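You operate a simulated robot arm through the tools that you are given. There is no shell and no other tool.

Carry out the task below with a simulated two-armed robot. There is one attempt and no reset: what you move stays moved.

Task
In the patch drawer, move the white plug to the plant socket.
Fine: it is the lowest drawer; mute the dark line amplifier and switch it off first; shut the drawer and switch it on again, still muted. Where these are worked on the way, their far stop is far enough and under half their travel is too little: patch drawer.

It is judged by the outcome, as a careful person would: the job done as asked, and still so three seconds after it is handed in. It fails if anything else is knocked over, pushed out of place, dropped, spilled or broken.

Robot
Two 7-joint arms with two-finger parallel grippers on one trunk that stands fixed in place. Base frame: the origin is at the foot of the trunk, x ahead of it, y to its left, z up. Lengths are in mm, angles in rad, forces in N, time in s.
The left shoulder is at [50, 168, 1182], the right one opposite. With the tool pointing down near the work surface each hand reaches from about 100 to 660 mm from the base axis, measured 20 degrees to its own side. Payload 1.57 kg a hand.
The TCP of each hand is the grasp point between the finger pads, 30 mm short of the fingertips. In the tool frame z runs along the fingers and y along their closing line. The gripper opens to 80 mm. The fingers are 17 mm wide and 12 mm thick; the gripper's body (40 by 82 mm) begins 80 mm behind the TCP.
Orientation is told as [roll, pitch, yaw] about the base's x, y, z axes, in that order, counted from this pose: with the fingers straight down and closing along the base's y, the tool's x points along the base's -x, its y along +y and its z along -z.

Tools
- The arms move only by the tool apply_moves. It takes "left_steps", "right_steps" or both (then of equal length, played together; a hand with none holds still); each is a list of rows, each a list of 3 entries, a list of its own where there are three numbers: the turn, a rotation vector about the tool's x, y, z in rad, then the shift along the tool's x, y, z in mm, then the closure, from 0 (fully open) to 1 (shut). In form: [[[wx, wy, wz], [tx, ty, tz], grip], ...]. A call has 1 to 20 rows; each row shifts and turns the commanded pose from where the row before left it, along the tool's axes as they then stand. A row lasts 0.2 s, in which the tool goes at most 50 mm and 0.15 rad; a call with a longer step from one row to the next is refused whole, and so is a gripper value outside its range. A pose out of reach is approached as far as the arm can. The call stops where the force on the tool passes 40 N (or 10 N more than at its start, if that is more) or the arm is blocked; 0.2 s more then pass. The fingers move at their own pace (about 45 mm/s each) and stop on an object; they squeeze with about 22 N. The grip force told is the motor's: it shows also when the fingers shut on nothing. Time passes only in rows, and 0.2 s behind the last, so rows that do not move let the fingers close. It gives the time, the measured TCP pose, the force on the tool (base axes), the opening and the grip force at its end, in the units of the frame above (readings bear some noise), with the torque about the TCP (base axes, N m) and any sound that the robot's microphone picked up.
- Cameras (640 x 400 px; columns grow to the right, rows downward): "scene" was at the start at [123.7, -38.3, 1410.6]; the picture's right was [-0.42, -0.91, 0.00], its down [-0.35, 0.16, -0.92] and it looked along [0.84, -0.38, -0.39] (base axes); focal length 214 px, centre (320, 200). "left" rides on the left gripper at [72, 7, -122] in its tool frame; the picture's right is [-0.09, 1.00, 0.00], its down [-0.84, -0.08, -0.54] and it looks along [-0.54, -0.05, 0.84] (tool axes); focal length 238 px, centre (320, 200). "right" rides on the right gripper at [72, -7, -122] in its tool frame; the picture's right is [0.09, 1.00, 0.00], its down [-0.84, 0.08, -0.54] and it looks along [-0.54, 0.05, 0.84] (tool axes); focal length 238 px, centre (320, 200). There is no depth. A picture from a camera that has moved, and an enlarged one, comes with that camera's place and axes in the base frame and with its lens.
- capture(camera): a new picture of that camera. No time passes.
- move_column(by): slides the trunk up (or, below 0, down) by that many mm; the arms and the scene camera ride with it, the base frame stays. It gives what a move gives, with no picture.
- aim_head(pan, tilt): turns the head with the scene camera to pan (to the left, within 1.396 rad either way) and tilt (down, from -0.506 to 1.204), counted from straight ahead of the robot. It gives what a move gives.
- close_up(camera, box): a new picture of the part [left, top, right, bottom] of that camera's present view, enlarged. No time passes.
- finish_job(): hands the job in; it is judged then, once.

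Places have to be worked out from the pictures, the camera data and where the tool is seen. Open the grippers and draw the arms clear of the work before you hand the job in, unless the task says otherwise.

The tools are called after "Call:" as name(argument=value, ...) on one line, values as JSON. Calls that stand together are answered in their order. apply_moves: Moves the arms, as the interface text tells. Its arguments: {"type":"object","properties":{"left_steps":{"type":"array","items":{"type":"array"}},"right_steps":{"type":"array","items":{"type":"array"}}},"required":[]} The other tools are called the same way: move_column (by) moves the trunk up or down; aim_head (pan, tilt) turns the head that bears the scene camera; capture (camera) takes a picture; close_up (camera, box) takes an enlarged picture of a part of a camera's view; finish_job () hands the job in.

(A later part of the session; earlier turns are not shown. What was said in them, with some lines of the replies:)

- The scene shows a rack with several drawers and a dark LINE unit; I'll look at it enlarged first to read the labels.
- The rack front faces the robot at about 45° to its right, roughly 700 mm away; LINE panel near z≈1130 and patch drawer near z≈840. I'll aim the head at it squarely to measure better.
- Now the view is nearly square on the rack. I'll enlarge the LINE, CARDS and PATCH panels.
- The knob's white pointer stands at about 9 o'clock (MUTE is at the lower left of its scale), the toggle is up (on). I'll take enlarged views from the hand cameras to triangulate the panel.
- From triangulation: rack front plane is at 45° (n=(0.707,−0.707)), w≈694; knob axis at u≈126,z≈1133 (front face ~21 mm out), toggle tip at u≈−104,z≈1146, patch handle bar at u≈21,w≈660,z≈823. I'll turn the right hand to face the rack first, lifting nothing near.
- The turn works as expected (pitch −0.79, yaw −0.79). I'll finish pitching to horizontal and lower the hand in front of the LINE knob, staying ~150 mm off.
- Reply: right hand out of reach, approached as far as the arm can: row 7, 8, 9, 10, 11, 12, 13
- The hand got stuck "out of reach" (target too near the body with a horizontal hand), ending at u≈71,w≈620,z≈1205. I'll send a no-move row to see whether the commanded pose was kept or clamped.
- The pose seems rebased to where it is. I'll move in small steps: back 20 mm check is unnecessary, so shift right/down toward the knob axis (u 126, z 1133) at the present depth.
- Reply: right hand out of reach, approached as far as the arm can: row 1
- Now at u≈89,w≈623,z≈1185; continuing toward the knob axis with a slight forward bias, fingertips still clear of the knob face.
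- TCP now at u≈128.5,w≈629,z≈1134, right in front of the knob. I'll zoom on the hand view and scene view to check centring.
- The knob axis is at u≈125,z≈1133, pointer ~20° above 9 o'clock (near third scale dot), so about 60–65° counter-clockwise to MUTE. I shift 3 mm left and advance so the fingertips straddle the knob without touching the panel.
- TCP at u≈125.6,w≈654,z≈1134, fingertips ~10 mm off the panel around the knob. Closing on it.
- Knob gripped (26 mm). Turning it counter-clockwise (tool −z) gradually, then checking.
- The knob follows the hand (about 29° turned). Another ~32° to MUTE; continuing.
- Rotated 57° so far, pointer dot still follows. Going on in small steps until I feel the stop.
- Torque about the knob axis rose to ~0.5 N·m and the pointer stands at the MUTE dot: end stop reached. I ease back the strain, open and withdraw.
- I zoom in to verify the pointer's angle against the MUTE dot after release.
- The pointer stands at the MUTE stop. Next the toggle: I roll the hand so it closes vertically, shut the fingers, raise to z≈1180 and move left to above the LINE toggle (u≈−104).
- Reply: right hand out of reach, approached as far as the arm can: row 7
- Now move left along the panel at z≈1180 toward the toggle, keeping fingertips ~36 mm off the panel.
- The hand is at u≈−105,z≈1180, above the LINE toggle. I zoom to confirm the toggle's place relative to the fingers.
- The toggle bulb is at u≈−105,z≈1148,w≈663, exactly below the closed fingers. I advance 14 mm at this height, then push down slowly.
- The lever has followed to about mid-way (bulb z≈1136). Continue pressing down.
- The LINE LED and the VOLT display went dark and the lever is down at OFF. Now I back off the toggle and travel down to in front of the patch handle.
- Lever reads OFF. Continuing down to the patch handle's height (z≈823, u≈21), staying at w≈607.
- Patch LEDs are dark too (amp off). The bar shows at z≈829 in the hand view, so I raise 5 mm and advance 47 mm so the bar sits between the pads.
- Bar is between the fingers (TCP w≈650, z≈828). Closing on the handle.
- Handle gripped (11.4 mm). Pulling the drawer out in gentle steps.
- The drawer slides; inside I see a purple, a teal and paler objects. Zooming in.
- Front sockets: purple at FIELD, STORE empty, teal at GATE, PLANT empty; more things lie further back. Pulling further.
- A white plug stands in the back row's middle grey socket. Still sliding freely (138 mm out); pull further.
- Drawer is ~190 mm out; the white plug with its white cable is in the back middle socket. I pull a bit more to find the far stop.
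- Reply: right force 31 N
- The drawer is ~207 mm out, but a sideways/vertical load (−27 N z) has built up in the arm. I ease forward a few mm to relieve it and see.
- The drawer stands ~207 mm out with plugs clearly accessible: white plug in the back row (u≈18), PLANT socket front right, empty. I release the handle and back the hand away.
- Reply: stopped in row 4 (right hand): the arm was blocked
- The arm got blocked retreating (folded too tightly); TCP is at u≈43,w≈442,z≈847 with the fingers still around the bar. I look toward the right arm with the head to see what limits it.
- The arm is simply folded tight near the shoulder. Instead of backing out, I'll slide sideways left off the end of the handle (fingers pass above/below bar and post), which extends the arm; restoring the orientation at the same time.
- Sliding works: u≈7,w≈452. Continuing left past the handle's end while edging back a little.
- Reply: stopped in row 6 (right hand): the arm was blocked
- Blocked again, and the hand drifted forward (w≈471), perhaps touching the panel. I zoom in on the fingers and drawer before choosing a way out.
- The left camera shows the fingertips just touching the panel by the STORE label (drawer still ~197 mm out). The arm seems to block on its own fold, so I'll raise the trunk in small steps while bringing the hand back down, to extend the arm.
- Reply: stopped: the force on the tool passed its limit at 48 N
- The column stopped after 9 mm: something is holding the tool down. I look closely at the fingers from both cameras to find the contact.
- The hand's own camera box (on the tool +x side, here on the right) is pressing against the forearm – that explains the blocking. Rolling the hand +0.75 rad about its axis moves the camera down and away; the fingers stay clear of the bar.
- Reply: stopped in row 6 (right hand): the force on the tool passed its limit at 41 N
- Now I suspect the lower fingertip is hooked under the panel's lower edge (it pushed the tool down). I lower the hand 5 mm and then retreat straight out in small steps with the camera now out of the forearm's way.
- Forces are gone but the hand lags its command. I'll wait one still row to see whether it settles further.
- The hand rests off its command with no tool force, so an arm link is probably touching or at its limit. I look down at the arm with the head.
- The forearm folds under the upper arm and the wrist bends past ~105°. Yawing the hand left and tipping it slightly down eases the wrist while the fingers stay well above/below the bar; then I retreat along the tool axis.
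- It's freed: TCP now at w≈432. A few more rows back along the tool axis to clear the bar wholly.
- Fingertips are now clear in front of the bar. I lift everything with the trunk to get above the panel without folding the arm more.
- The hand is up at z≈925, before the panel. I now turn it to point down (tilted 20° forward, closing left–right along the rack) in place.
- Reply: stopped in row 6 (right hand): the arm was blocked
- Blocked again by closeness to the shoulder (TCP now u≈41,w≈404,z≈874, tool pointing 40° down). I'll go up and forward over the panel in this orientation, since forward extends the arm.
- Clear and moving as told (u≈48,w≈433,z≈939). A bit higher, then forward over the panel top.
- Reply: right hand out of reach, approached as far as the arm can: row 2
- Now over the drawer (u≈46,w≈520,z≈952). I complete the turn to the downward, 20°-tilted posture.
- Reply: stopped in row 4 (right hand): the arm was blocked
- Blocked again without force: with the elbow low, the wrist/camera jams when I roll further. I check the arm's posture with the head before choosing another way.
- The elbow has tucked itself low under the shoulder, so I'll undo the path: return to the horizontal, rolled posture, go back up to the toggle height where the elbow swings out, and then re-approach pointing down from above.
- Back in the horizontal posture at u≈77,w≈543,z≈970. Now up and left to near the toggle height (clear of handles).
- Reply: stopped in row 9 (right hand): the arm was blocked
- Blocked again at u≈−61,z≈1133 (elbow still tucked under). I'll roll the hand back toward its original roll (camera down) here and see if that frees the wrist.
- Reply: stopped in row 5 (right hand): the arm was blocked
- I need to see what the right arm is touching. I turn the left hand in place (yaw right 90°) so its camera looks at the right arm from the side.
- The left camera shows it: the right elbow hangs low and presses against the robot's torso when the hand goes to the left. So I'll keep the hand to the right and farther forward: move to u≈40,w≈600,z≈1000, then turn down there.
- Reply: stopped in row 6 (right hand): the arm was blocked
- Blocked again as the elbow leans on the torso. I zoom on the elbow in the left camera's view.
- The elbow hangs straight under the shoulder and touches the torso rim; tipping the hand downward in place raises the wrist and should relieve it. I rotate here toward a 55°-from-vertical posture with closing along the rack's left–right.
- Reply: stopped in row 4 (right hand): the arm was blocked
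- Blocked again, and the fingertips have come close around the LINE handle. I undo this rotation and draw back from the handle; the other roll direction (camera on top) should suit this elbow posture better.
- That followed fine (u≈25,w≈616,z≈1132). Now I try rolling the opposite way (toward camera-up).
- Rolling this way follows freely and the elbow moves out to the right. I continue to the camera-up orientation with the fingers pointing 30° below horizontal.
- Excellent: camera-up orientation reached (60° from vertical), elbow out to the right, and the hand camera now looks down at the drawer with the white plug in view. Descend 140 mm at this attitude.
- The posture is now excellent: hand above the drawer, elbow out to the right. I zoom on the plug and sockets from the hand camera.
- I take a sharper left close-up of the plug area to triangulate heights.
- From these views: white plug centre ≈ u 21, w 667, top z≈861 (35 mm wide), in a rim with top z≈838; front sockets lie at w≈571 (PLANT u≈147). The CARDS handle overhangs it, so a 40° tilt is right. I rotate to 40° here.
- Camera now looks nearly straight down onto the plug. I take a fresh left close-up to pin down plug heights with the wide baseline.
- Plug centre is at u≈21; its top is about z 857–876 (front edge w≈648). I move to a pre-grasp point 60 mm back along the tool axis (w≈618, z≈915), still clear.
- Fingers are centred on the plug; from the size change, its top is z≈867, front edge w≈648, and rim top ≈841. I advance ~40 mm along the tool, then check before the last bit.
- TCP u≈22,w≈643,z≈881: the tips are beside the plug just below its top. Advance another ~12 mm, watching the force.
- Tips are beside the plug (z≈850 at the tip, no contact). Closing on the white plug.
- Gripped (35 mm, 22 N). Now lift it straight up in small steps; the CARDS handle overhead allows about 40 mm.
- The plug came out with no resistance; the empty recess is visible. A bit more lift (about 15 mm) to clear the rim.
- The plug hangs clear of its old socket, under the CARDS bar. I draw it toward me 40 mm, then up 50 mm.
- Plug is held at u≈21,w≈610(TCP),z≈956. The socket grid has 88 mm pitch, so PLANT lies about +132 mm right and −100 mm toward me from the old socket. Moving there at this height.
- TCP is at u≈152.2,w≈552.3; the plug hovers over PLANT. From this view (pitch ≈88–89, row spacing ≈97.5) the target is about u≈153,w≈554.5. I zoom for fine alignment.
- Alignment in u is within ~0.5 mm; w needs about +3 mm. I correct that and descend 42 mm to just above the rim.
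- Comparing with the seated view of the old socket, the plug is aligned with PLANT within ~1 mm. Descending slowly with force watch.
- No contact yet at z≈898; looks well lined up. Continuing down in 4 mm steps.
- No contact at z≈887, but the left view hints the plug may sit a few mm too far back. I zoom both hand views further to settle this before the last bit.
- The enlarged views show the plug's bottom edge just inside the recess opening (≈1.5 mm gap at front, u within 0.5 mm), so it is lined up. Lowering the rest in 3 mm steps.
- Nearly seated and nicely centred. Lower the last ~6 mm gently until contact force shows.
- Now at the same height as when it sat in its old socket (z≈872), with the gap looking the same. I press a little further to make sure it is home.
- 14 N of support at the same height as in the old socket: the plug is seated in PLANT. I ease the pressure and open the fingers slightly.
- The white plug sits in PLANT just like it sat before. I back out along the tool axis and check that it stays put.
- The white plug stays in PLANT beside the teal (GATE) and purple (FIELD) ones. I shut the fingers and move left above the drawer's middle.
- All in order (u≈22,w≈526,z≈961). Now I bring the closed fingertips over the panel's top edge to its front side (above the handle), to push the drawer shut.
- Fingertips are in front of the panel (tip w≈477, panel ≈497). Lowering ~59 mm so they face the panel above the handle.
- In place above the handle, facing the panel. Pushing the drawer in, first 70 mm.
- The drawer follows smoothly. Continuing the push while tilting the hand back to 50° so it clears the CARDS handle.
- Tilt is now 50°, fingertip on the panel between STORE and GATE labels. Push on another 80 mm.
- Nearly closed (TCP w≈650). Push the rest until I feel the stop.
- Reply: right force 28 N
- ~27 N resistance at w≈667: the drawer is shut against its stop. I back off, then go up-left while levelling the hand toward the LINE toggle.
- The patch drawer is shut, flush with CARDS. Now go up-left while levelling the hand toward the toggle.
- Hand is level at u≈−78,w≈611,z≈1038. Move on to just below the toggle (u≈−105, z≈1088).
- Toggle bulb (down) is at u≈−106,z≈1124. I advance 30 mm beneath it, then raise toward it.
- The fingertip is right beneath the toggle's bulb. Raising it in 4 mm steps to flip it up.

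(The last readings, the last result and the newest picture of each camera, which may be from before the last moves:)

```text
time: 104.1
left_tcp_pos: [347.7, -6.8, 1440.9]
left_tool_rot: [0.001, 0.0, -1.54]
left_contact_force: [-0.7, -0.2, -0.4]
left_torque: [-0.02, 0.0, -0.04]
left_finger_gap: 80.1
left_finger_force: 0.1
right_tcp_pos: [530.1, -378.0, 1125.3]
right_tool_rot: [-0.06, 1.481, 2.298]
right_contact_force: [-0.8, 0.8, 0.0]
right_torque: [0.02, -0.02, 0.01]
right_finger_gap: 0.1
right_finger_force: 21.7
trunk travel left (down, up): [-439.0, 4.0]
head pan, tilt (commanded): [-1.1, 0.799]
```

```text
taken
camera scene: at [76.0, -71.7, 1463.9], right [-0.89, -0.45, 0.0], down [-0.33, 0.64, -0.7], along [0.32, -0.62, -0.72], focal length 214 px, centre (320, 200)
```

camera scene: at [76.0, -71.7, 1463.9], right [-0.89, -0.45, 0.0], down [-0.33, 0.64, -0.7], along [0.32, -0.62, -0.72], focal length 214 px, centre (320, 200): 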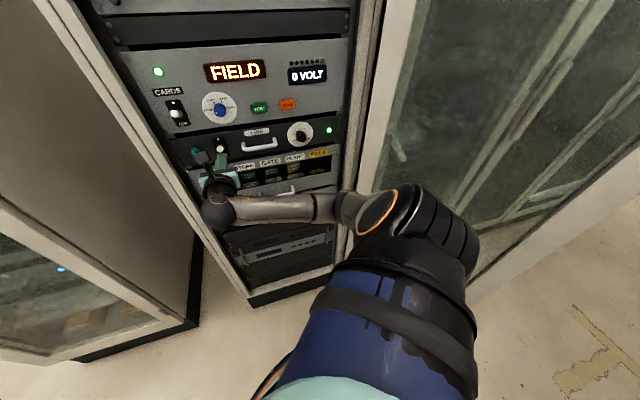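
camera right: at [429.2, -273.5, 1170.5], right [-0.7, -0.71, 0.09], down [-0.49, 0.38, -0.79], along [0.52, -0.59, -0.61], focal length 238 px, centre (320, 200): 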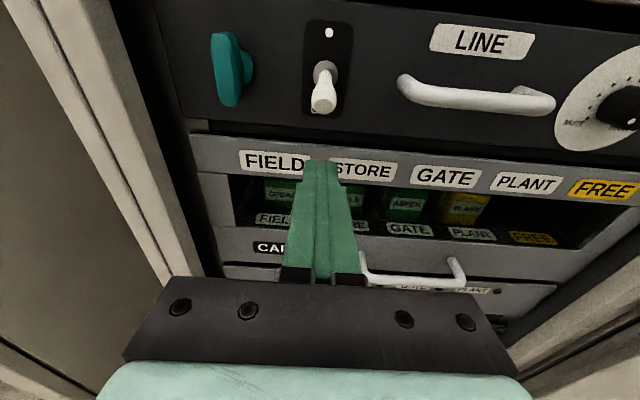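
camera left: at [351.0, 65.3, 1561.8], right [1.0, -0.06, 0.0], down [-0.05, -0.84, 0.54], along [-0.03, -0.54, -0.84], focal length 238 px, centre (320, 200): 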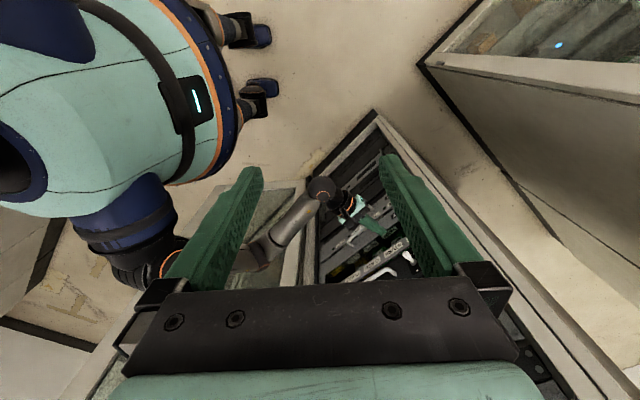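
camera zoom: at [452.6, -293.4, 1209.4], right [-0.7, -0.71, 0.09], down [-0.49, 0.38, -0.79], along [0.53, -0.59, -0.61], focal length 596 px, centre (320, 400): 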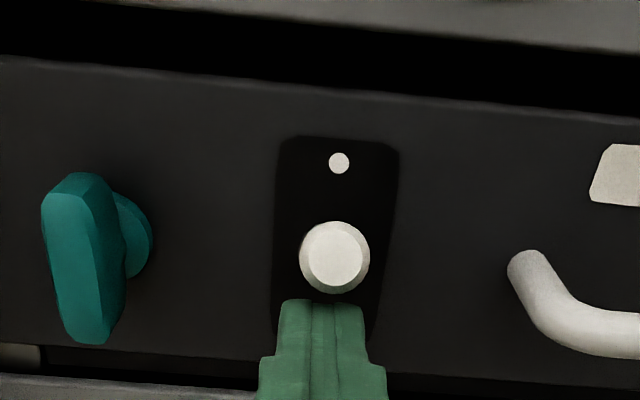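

LINE's LED and the VOLT display are lit again and the lever is fully up (bulb z≈1149). I lower off it, retreat and check the panel.

Call:
apply_moves(right_steps=[[[0, 0, 0], [-5, 0, 0.4], 1], [[0, 0, 0], [-5, 0, 0.4], 1], [[0, 0, 0], [-1, 0, -12], 1], [[0, 0, 0], [-1, 0, -12], 1], [[0, 0, 0], [-1, 0, -12], 1], [[0, 0, 0], [-1, 0, -12], 0.8], [[0, 0, 0], [-1, 0, -12], 0.5]])

Call:
capture(camera="right")

Call:
close_up(camera="scene", box=[180, 100, 372, 220])

```text
time: 105.7
left_tcp_pos: [348.6, -6.2, 1439.4]
left_tool_rot: [0.001, -0.001, -1.538]
left_contact_force: [0.1, -0.6, 0.4]
left_torque: [0.02, 0.03, -0.02]
left_finger_gap: 79.9
left_finger_force: 0.0
right_tcp_pos: [487.6, -335.3, 1114.4]
right_tool_rot: [-0.048, 1.481, 2.311]
right_contact_force: [0.7, -0.5, 0.2]
right_torque: [-0.01, 0.0, 0.01]
right_finger_gap: 39.9
right_finger_force: 0.0
trunk travel left (down, up): [-439.0, 4.0]
head pan, tilt (commanded): [-1.1, 0.799]
```

```text
taken
camera right: at [410.2, -250.6, 1199.4], right [-0.7, -0.71, 0.09], down [-0.49, 0.38, -0.79], along [0.52, -0.59, -0.61], focal length 238 px, centre (320, 200)
```

right: 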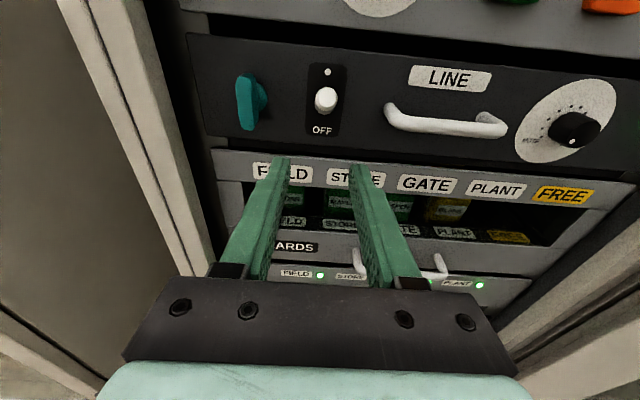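

```text
3.33 times, centred on (276, 160) of scene
camera zoom: at [76.0, -71.6, 1463.9], right [-0.89, -0.45, 0.0], down [-0.33, 0.64, -0.7], along [0.32, -0.62, -0.72], focal length 715 px, centre (467, 333)
```

zoom: 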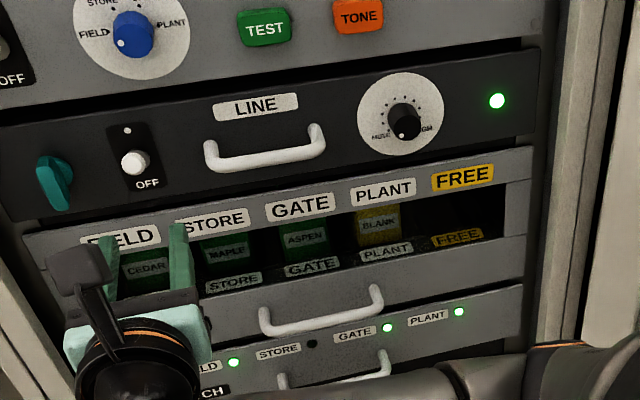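

All as wanted: PATCH lights show FIELD, GATE and PLANT lit, LINE on with its knob at MUTE. I open the gripper fully and draw the right hand further clear of the rack.

Call:
apply_moves(right_steps=[[[0, 0, 0], [0, 0, -10], 0.2], [[0, 0, 0], [0, 0, -10], 0], [[0, 0, 0], [0, 0, -10], 0], [[0, 0, 0], [0, 0, -10], 0]])

Call:
aim_head(pan=-0.8, tilt=0.55)

Call:
capture(camera="scene")

Call:
capture(camera="right")

```text
time: 106.7
left_tcp_pos: [347.7, -5.8, 1439.4]
left_tool_rot: [0.003, -0.001, -1.539]
left_contact_force: [0.8, 0.8, -0.2]
left_torque: [0.02, -0.01, -0.02]
left_finger_gap: 79.9
left_finger_force: 0.0
right_tcp_pos: [458.5, -307.4, 1119.6]
right_tool_rot: [-0.049, 1.481, 2.309]
right_contact_force: [0.5, 0.1, 0.5]
right_torque: [-0.01, -0.03, -0.01]
right_finger_gap: 79.8
right_finger_force: 0.0
trunk travel left (down, up): [-439.0, 4.0]
head pan, tilt (commanded): [-1.1, 0.799]
```

```text
time: 107.5
left_tcp_pos: [348.1, -7.1, 1439.2]
left_tool_rot: [0.003, -0.002, -1.539]
left_contact_force: [0.5, 0.7, 0.8]
left_torque: [0.0, 0.0, 0.0]
left_finger_gap: 80.0
left_finger_force: 0.0
right_tcp_pos: [458.2, -306.4, 1118.0]
right_tool_rot: [-0.052, 1.48, 2.305]
right_contact_force: [0.1, 0.9, 0.3]
right_torque: [-0.02, 0.02, 0.02]
right_finger_gap: 80.1
right_finger_force: 0.2
trunk travel left (down, up): [-439.0, 4.0]
head pan, tilt (commanded): [-0.799, 0.55]
```

```text
taken
camera scene: at [102.0, -64.2, 1485.2], right [-0.72, -0.7, 0.0], down [-0.36, 0.38, -0.85], along [0.59, -0.61, -0.52], focal length 214 px, centre (320, 200)
```

scene: 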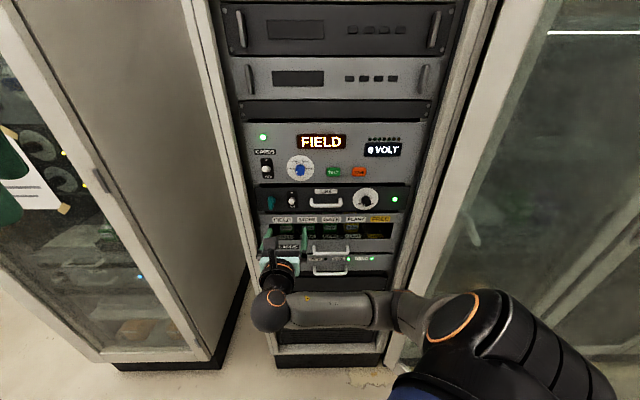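

```text
taken
camera right: at [381.4, -221.7, 1202.4], right [-0.7, -0.71, 0.09], down [-0.49, 0.38, -0.78], along [0.52, -0.59, -0.61], focal length 238 px, centre (320, 200)
```

right: 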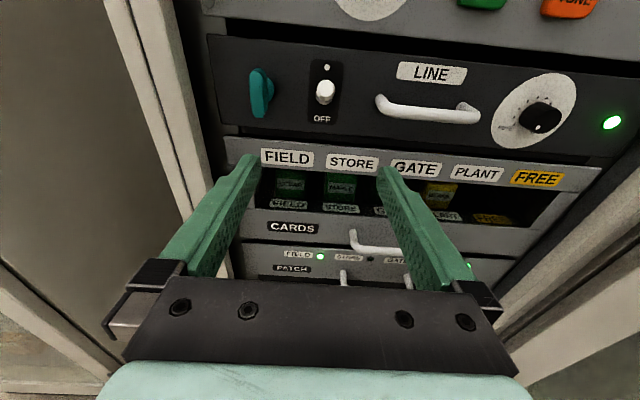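

I take a final close look at the knob, toggle, latch and drawers.

Call:
close_up(camera="scene", box=[240, 120, 432, 240])

Call:
close_up(camera="scene", box=[340, 180, 404, 220])

Call:
close_up(camera="scene", box=[280, 230, 408, 310])

```text
3.33 times, centred on (336, 180) of scene
camera zoom: at [102.0, -64.2, 1485.2], right [-0.72, -0.7, 0.0], down [-0.36, 0.38, -0.85], along [0.59, -0.61, -0.52], focal length 715 px, centre (267, 267)
```

zoom: 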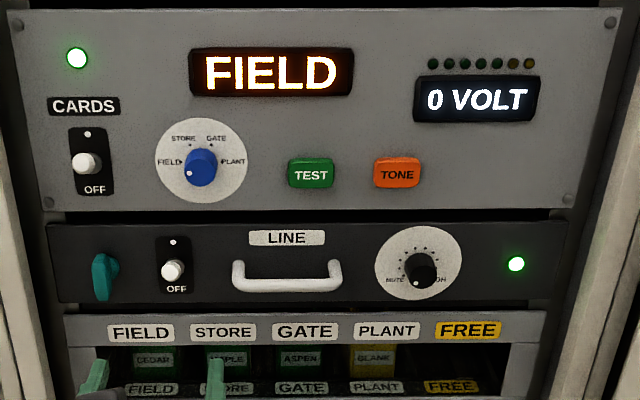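

```text
10.00 times, centred on (372, 200) of scene
camera zoom: at [102.0, -64.2, 1485.2], right [-0.72, -0.7, 0.0], down [-0.36, 0.38, -0.85], along [0.59, -0.61, -0.52], focal length 2145 px, centre (-200, 200)
```

zoom: 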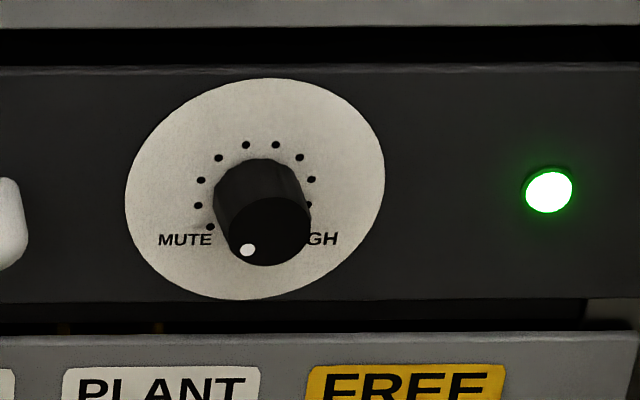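

```text
5.00 times, centred on (344, 270) of scene
camera zoom: at [102.0, -64.2, 1485.2], right [-0.72, -0.7, 0.0], down [-0.36, 0.38, -0.85], along [0.59, -0.61, -0.52], focal length 1072 px, centre (200, -150)
```

zoom: 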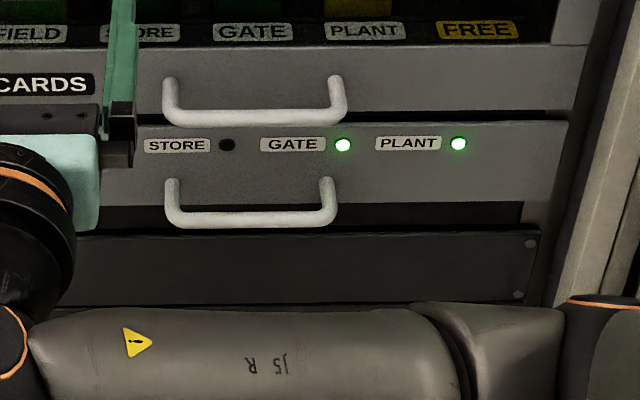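

The amplifier is on and muted, the patch drawer is shut with PLANT lit, both grippers are open, and the arms are clear of the work. Handing in.

Call:
finish_job()

```text
The job is handed in.
```

The white plug is now in the PLANT socket of the patch drawer. The drawer is shut, and the dark line amplifier is back on, still muted.

- **Amplifier:** I turned its knob to the MUTE stop and switched it off before opening the drawer. It is on again now: its light and the 0 VOLT display are lit, and the pointer is still at MUTE.
- **Drawer:** It was pulled about 207 mm out, probably to its stop. During the work it slid back in by about 10 mm. I closed it afterwards until it met its stop.
- **Plug:** The white plug was in the middle socket of the back row. It now sits in PLANT at the same depth as before. After power-up the FIELD, GATE and PLANT lights are on and STORE is off.
- **Other items:** The purple plug (FIELD) and teal plug (GATE) were not moved, and I saw nothing else disturbed.

The right arm got stuck several times while reaching the drawer and drifted a few centimetres. Its fingertips pressed on the patch drawer's front and came close to the amplifier's handle. I saw no damage or shift in the pictures afterwards.

Both grippers are open, and both arms are clear of the rack.
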